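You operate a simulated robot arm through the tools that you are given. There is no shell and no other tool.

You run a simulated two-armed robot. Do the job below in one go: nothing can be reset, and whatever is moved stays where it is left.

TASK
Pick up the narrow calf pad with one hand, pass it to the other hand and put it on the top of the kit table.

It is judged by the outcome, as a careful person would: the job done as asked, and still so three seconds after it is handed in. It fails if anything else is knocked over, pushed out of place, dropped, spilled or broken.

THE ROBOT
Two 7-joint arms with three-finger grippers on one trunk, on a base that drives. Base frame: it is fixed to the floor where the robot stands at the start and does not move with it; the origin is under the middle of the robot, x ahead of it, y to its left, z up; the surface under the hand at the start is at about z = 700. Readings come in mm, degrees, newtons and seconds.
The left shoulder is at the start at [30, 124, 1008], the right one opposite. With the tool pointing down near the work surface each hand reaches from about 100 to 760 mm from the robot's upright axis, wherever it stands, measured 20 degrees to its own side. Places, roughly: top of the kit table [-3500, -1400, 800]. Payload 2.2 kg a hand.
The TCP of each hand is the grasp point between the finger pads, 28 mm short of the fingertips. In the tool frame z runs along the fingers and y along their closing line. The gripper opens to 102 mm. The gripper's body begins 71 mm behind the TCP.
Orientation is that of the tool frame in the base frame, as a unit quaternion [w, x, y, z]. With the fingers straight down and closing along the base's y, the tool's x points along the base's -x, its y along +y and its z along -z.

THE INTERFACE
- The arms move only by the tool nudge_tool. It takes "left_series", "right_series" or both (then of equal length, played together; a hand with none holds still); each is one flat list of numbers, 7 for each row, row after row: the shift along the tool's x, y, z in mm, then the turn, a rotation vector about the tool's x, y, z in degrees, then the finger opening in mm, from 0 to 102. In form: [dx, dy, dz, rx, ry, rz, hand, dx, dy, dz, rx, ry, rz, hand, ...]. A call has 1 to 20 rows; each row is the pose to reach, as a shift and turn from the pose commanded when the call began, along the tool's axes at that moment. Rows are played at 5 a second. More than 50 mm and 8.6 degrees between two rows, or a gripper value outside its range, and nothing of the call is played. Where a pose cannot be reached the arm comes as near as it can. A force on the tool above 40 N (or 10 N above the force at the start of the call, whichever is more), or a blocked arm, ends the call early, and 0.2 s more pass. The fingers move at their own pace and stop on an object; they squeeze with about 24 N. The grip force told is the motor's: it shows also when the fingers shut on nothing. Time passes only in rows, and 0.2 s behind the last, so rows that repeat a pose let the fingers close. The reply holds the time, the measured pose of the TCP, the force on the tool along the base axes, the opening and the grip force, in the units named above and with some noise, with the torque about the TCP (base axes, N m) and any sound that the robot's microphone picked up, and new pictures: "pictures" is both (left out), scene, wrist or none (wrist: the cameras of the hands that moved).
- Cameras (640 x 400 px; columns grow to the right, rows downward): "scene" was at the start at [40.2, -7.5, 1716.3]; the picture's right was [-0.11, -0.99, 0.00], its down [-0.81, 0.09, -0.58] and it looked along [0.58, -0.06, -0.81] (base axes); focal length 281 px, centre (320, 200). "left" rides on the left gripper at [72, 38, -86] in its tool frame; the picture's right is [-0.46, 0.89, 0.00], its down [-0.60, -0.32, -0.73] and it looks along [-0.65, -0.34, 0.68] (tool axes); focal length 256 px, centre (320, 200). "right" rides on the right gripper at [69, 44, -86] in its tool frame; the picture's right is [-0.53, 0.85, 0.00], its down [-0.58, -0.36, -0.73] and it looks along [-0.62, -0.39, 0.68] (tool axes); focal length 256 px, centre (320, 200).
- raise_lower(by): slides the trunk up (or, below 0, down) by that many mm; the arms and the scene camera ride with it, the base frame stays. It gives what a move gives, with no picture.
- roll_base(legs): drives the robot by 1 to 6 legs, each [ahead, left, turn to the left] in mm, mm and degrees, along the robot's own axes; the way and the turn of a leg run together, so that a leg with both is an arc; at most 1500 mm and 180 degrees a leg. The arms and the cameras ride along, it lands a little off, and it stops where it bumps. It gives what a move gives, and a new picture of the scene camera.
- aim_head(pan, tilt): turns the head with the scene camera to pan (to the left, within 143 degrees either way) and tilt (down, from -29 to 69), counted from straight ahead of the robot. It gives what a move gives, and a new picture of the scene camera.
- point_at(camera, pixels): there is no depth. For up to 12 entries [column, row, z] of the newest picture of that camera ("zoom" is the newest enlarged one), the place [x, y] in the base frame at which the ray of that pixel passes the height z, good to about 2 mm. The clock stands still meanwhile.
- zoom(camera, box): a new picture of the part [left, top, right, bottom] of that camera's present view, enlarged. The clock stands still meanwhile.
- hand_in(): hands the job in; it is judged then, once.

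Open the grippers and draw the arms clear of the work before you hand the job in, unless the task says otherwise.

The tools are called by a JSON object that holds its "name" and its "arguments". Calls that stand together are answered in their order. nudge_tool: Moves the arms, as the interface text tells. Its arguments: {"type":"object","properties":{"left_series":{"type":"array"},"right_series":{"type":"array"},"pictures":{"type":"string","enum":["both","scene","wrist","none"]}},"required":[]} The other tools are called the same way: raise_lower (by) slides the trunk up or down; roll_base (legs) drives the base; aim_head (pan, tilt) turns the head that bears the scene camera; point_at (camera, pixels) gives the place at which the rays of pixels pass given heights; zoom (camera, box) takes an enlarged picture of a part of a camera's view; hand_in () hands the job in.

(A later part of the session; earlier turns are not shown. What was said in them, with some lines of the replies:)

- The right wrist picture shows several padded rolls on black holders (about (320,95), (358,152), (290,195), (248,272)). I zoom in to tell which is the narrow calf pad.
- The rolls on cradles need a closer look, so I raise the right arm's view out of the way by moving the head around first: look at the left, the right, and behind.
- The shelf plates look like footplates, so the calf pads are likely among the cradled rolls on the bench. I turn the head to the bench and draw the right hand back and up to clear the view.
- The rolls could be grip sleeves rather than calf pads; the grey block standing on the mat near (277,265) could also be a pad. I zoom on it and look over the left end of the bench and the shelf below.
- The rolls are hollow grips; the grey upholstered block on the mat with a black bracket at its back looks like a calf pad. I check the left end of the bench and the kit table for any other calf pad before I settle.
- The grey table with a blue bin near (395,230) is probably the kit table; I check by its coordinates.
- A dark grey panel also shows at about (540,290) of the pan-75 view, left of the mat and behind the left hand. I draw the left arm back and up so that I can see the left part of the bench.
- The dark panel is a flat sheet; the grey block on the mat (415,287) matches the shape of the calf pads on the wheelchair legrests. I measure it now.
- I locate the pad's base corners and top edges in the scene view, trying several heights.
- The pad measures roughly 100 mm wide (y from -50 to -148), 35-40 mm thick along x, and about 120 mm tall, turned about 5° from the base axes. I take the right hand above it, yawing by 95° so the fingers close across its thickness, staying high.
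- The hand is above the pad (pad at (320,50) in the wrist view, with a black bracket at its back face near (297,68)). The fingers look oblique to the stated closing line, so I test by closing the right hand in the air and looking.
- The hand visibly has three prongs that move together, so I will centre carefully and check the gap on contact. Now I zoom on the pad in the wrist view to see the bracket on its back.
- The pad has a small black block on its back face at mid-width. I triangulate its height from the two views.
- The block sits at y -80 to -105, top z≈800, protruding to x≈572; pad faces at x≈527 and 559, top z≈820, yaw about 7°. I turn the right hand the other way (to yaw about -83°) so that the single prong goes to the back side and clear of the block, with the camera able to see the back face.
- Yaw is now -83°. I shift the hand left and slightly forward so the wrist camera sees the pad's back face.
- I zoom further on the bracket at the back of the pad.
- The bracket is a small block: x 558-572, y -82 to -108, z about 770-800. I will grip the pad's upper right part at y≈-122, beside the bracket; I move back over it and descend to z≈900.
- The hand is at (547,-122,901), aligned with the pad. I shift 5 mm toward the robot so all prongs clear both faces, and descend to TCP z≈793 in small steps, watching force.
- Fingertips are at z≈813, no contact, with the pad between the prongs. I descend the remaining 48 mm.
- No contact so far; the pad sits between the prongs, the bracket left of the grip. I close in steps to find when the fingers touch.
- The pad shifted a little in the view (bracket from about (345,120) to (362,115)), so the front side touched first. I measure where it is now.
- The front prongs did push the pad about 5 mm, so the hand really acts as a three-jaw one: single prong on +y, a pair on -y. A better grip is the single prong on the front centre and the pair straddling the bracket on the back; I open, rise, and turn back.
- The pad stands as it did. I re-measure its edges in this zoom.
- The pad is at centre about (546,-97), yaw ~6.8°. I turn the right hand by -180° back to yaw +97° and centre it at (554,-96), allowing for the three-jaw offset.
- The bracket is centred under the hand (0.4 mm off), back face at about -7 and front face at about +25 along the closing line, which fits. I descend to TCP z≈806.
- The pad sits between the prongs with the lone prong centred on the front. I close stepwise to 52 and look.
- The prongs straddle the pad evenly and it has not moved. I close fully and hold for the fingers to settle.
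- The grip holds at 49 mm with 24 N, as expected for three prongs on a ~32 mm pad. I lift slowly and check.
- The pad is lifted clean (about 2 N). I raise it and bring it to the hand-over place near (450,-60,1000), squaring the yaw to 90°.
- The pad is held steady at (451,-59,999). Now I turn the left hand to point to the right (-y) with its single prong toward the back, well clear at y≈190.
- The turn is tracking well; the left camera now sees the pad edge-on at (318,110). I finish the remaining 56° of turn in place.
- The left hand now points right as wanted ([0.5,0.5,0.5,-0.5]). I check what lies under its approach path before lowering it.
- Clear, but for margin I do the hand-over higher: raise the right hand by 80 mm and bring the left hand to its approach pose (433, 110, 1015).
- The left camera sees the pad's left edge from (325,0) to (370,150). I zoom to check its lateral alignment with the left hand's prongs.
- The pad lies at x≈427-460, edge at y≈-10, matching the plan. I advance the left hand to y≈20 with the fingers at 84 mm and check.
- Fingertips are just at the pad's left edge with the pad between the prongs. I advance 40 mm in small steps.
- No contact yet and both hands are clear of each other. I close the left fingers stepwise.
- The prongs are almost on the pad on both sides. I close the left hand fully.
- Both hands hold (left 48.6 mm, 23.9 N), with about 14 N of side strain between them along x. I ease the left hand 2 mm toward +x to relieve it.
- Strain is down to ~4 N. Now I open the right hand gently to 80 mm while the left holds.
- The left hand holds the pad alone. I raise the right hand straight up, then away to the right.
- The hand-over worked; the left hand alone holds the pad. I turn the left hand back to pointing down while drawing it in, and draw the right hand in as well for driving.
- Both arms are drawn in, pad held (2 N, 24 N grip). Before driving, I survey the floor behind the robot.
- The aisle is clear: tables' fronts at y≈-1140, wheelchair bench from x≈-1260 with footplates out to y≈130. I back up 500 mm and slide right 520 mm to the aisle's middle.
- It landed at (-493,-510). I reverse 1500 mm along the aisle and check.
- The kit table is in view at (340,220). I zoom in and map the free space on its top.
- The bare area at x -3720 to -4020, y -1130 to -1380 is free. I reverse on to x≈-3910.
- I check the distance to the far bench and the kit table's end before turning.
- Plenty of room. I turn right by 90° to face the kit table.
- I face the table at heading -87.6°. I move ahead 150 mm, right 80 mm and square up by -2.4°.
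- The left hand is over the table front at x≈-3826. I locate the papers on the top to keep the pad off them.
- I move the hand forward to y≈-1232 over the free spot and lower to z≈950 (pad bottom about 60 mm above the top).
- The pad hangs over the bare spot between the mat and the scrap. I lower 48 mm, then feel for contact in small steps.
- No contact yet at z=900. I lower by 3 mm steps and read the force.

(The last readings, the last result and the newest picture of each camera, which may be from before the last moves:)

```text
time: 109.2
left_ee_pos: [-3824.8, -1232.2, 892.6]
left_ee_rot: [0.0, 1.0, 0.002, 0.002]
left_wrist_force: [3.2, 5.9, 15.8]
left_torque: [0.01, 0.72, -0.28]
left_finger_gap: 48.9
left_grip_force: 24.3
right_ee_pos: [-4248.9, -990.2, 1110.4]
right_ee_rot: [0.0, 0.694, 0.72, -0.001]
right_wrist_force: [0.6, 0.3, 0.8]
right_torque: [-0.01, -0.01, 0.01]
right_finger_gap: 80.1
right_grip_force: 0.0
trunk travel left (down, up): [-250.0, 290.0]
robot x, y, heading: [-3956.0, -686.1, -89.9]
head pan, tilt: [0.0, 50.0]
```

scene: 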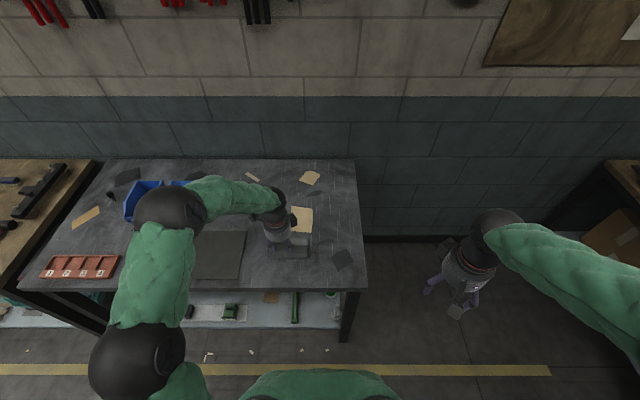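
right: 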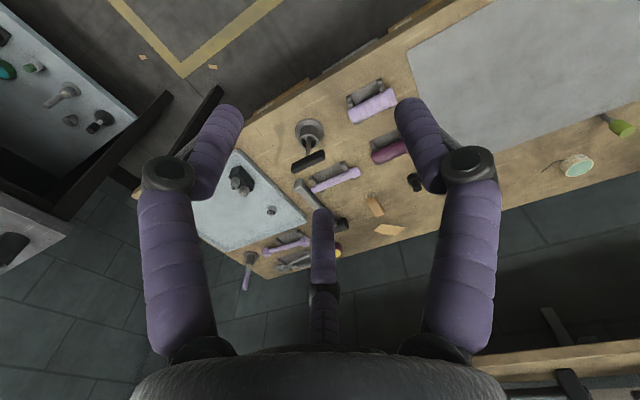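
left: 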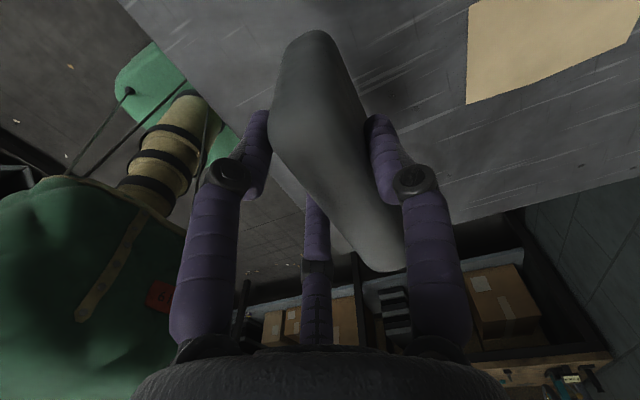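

Contact at z≈892.6 with 16 N, pressing more at the pad's -x end. I back off slightly and level by a small turn, then read again.

{"name": "nudge_tool", "arguments": {"left_series": [0, 0, -1.5, 0, 0, 0, 20, 0, 0, -1.5, 0, -0.8, 0, 20, 0, 0, -1.5, 0, -0.8, 0, 20], "pictures": "both"}}

{"name": "zoom", "arguments": {"camera": "scene", "box": [250, 190, 330, 270]}}

```text
time: 110.0
left_ee_pos: [-3824.9, -1232.6, 892.7]
left_ee_rot: [-0.001, 1.0, 0.002, -0.006]
left_wrist_force: [4.0, -1.6, 5.5]
left_torque: [-0.29, -0.73, 0.07]
left_finger_gap: 48.6
left_grip_force: 24.0
right_ee_pos: [-4249.2, -992.4, 1108.2]
right_ee_rot: [0.0, 0.695, 0.719, 0.0]
right_wrist_force: [-1.0, -0.8, 0.1]
right_torque: [0.03, -0.02, 0.0]
right_finger_gap: 79.9
right_grip_force: 0.0
trunk travel left (down, up): [-250.0, 290.0]
robot x, y, heading: [-3959.6, -694.2, -90.0]
head pan, tilt: [0.0, 50.0]
```

scene: 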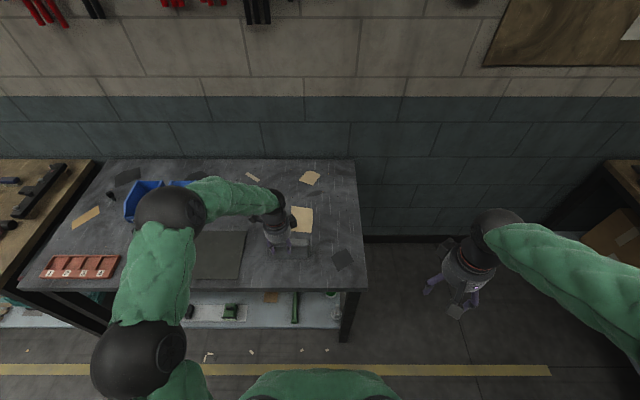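
left: 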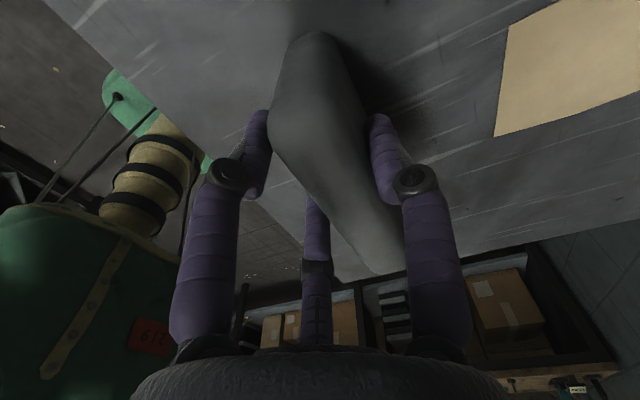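

```text
5.00 times, centred on (290, 230) of scene
```

zoom: 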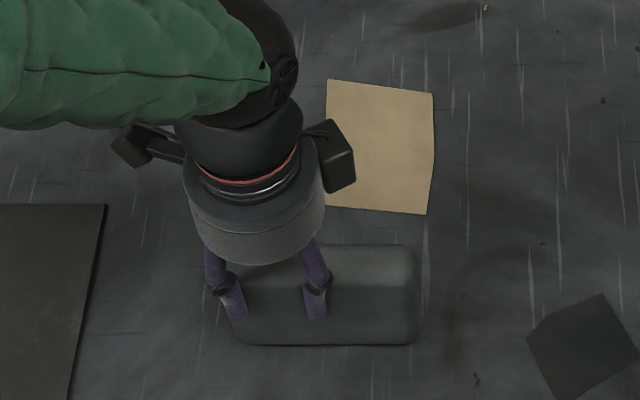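

The level turn overshot (torque now -0.73). I undo half of it and lift by half a millimetre.

{"name": "nudge_tool", "arguments": {"left_series": [0, 0, 0, 0, 0.4, 0, 20, 0, 0, -0.3, 0, 0.4, 0, 20, 0, 0, -0.3, 0, 0.4, 0, 20], "pictures": "none"}}

```text
time: 110.8
left_ee_pos: [-3826.2, -1232.5, 892.1]
left_ee_rot: [-0.001, 1.0, 0.001, -0.002]
left_wrist_force: [-0.4, -1.1, 3.5]
left_torque: [-0.22, -0.21, -0.09]
left_finger_gap: 48.6
left_grip_force: 23.5
right_ee_pos: [-4249.3, -991.4, 1108.5]
right_ee_rot: [-0.001, 0.694, 0.72, 0.0]
right_wrist_force: [-0.5, 0.2, 0.3]
right_torque: [0.0, 0.0, -0.01]
right_finger_gap: 79.9
right_grip_force: 0.1
trunk travel left (down, up): [-250.0, 290.0]
robot x, y, heading: [-3957.8, -688.4, -90.0]
head pan, tilt: [0.0, 50.0]
```

Nearly seated (3.5 N). A slight tilt remains about x (torque -0.22), so I trim by -0.5° and read.

{"name": "nudge_tool", "arguments": {"left_series": [0, 0, 0, -0.5, 0, 0, 20, 0, 0, 0, -0.5, 0.1, 0, 20], "pictures": "none"}}

```text
time: 111.4
left_ee_pos: [-3826.3, -1230.6, 892.3]
left_ee_rot: [0.002, 1.0, 0.002, -0.002]
left_wrist_force: [0.7, -1.1, -1.0]
left_torque: [-0.01, -0.08, 0.0]
left_finger_gap: 48.4
left_grip_force: 24.1
right_ee_pos: [-4248.4, -990.7, 1109.3]
right_ee_rot: [0.0, 0.694, 0.72, 0.0]
right_wrist_force: [0.6, 0.3, 0.9]
right_torque: [0.01, 0.0, 0.01]
right_finger_gap: 79.8
right_grip_force: 0.1
trunk travel left (down, up): [-250.0, 290.0]
robot x, y, heading: [-3958.8, -685.4, -89.9]
head pan, tilt: [0.0, 50.0]
```

The pad now rests lightly with almost no torque. I open the left fingers gently to 80 mm.

{"name": "nudge_tool", "arguments": {"left_series": [0, 0, 0, 0, 0, 0, 50, 0, 0, 0, 0, 0, 0, 54, 0, 0, 0, 0, 0, 0, 60, 0, 0, 0, 0, 0, 0, 70, 0, 0, 0, 0, 0, 0, 80, 0, 0, 0, 0, 0, 0, 80], "pictures": "both"}}

{"name": "zoom", "arguments": {"camera": "scene", "box": [250, 190, 330, 270]}}

```text
time: 112.8
left_ee_pos: [-3824.8, -1232.4, 893.4]
left_ee_rot: [0.004, 1.0, 0.002, -0.002]
left_wrist_force: [0.5, 0.3, -0.9]
left_torque: [-0.01, 0.01, 0.02]
left_finger_gap: 79.9
left_grip_force: 0.2
right_ee_pos: [-4248.9, -991.2, 1108.2]
right_ee_rot: [-0.001, 0.694, 0.72, 0.001]
right_wrist_force: [-0.3, -0.2, -0.8]
right_torque: [0.01, -0.02, -0.03]
right_finger_gap: 79.9
right_grip_force: 0.1
trunk travel left (down, up): [-250.0, 290.0]
robot x, y, heading: [-3955.7, -687.0, -89.9]
head pan, tilt: [0.0, 50.0]
```

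scene: 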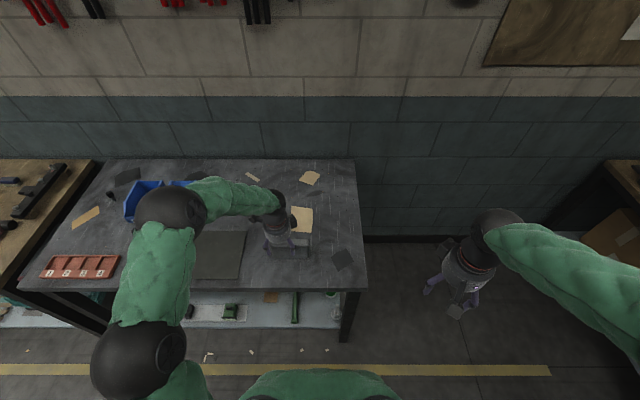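
left: 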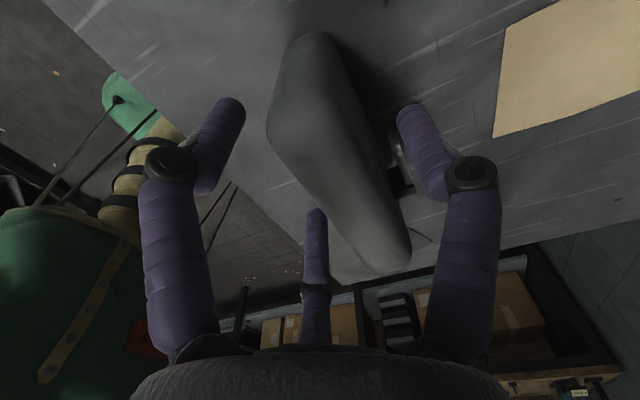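

```text
5.00 times, centred on (290, 230) of scene
```

zoom: 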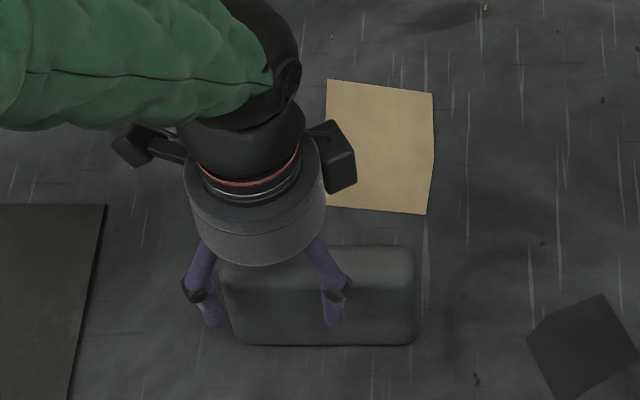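

The pad stands by itself with the prongs clear on both sides. I raise the left hand straight up.

{"name": "nudge_tool", "arguments": {"left_series": [0, 0, -8, 0, 0, 0, 80, 0, 0, -20, 0, 0, 0, 80, 0, 0, -35, 0, 0, 0, 80, 0, 0, -60, 0, 0, 0, 80, 0, 0, -95, 0, 0, 0, 80, 0, 0, -130, 0, 0, 0, 80, 0, 0, -170, 0, 0, 0, 80, 0, 0, -210, 0, 0, 0, 80], "pictures": "both"}}

{"name": "zoom", "arguments": {"camera": "scene", "box": [240, 180, 340, 280]}}

```text
time: 114.6
left_ee_pos: [-3824.3, -1229.4, 1101.9]
left_ee_rot: [0.003, 1.0, 0.002, -0.001]
left_wrist_force: [0.0, -0.4, -1.6]
left_torque: [0.03, 0.01, -0.01]
left_finger_gap: 80.1
left_grip_force: 0.1
right_ee_pos: [-4249.6, -992.3, 1107.2]
right_ee_rot: [0.0, 0.694, 0.72, 0.0]
right_wrist_force: [-0.5, 0.5, -0.2]
right_torque: [-0.03, -0.01, -0.01]
right_finger_gap: 79.9
right_grip_force: 0.1
trunk travel left (down, up): [-250.0, 290.0]
robot x, y, heading: [-3959.1, -688.8, -90.1]
head pan, tilt: [0.0, 50.0]
```

scene: 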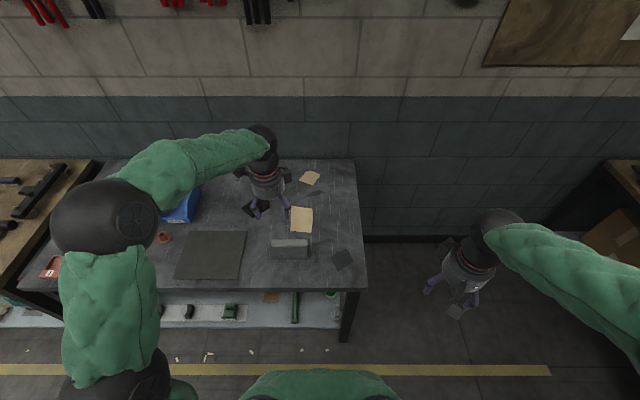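
left: 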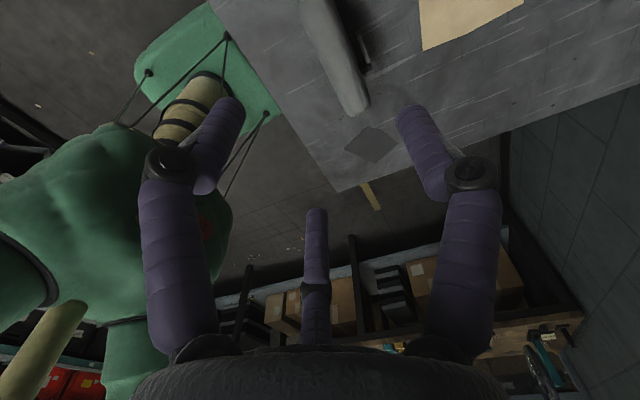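

```text
4.00 times, centred on (290, 230) of scene
```

zoom: 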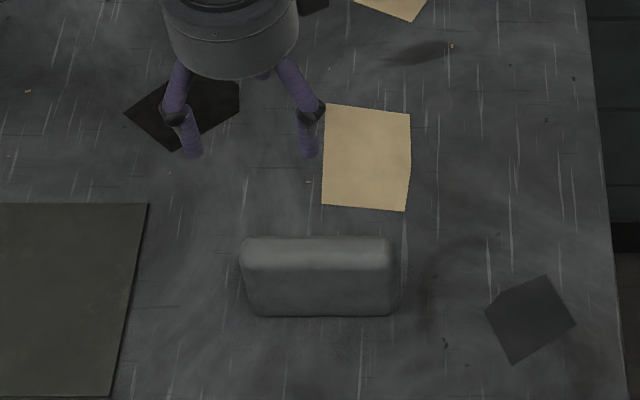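

The pad stands upright on the kit table at about (290,248) in the scene view. I draw the left hand back over the table edge toward the robot and open both hands fully.

{"name": "nudge_tool", "arguments": {"left_series": [0, -40, -10, 0, 0, 0, 90, 0, -80, -15, 0, 0, 0, 102, 0, -120, -20, 0, 0, 0, 102, 0, -160, -20, 0, 0, 0, 102, 0, -200, -20, 0, 0, 0, 102, 0, -220, -20, 0, 0, 0, 102], "right_series": [0, 0, 0, 0, 0, 0, 90, 0, 0, 0, 0, 0, 0, 102, 0, 0, 0, 0, 0, 0, 102, 0, 0, 0, 0, 0, 0, 102, 0, 0, 0, 0, 0, 0, 102, 0, 0, 0, 0, 0, 0, 102], "pictures": "scene"}}

{"name": "roll_base", "arguments": {"legs": [[-200, 0, 0]]}}

{"name": "zoom", "arguments": {"camera": "scene", "box": [120, 100, 440, 300]}}

```text
time: 116.0
left_ee_pos: [-3826.2, -1010.0, 1120.2]
left_ee_rot: [0.003, 1.0, 0.002, -0.002]
left_wrist_force: [0.3, 0.0, -0.6]
left_torque: [-0.01, 0.0, 0.01]
left_finger_gap: 102.2
left_grip_force: 0.0
right_ee_pos: [-4248.7, -990.6, 1108.6]
right_ee_rot: [0.001, 0.695, 0.719, 0.0]
right_wrist_force: [0.0, -0.4, -0.4]
right_torque: [-0.01, -0.01, -0.02]
right_finger_gap: 102.1
right_grip_force: 0.0
trunk travel left (down, up): [-250.0, 290.0]
robot x, y, heading: [-3955.8, -685.8, -89.9]
head pan, tilt: [0.0, 50.0]
```

scene: 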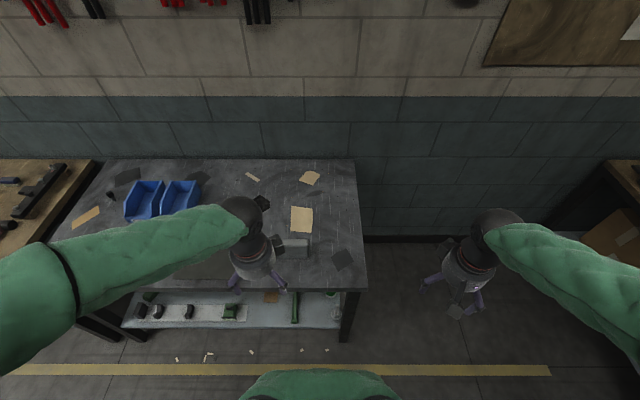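

```text
time: 117.6
left_ee_pos: [-3826.0, -810.0, 1120.5]
left_ee_rot: [0.004, 1.0, 0.003, -0.001]
left_wrist_force: [0.3, 0.2, 0.8]
left_torque: [-0.03, -0.01, -0.02]
left_finger_gap: 102.1
left_grip_force: 0.0
right_ee_pos: [-4249.6, -791.3, 1108.8]
right_ee_rot: [0.0, 0.694, 0.72, 0.0]
right_wrist_force: [0.6, -0.4, -0.2]
right_torque: [-0.05, 0.0, 0.01]
right_finger_gap: 102.1
right_grip_force: 0.1
trunk travel left (down, up): [-250.0, 290.0]
robot x, y, heading: [-3959.4, -490.9, -89.9]
head pan, tilt: [0.0, 50.0]
```

scene: 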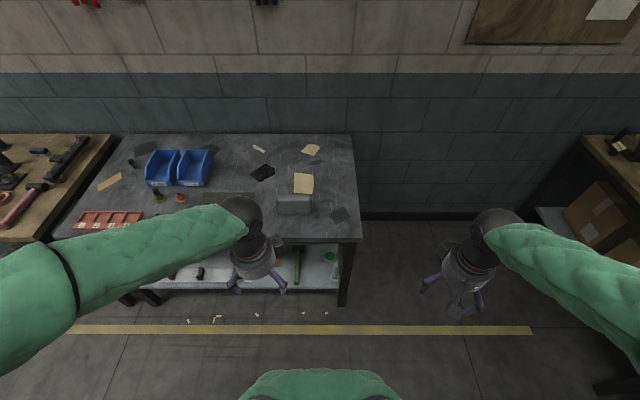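

```text
2.00 times, centred on (280, 200) of scene
```

zoom: 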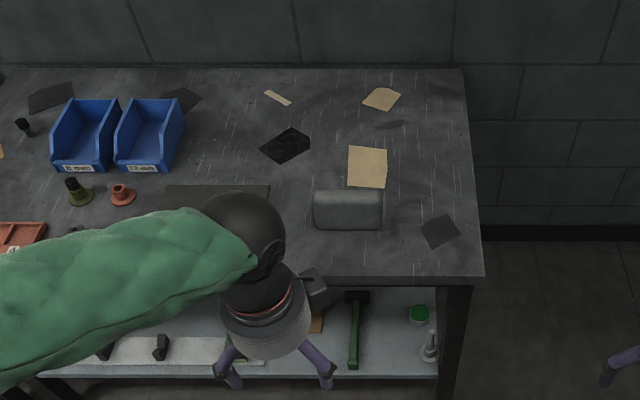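

The pad stands steadily on the kit table, nothing else there has moved, both hands are open and clear. I hand the job in.

{"name": "hand_in", "arguments": {}}

```text
The job is handed in.
```

The calf pad is now on top of the kit table. I picked it up with the right hand, passed it to the left hand over the workbench, and placed it with the left.

- **Which item I took:** nothing on the bench was labelled. I took the grey padded block with a small black bracket on its back to be the narrow calf pad. It was the only bench item shaped like the calf pads on the wheelchair's leg rests; the purple rolls are hollow hand grips. If another item was meant, I moved the wrong one.
- **How it rests:** it stands on its long side edge rather than its original base. It is on a bare patch at about x = -3845, y = -1240, between the dark mat and the paper scraps. It stayed upright after I let go and while I backed the robot away.
- **First grip attempt:** my first try tipped the pad on its mat and shifted it by about 3 mm. I let go, it settled upright again, and I gripped it from the other side.
- **Everything else:** I saw no other item touched or moved. Both hands are open, and the robot has backed 200 mm away from the table.
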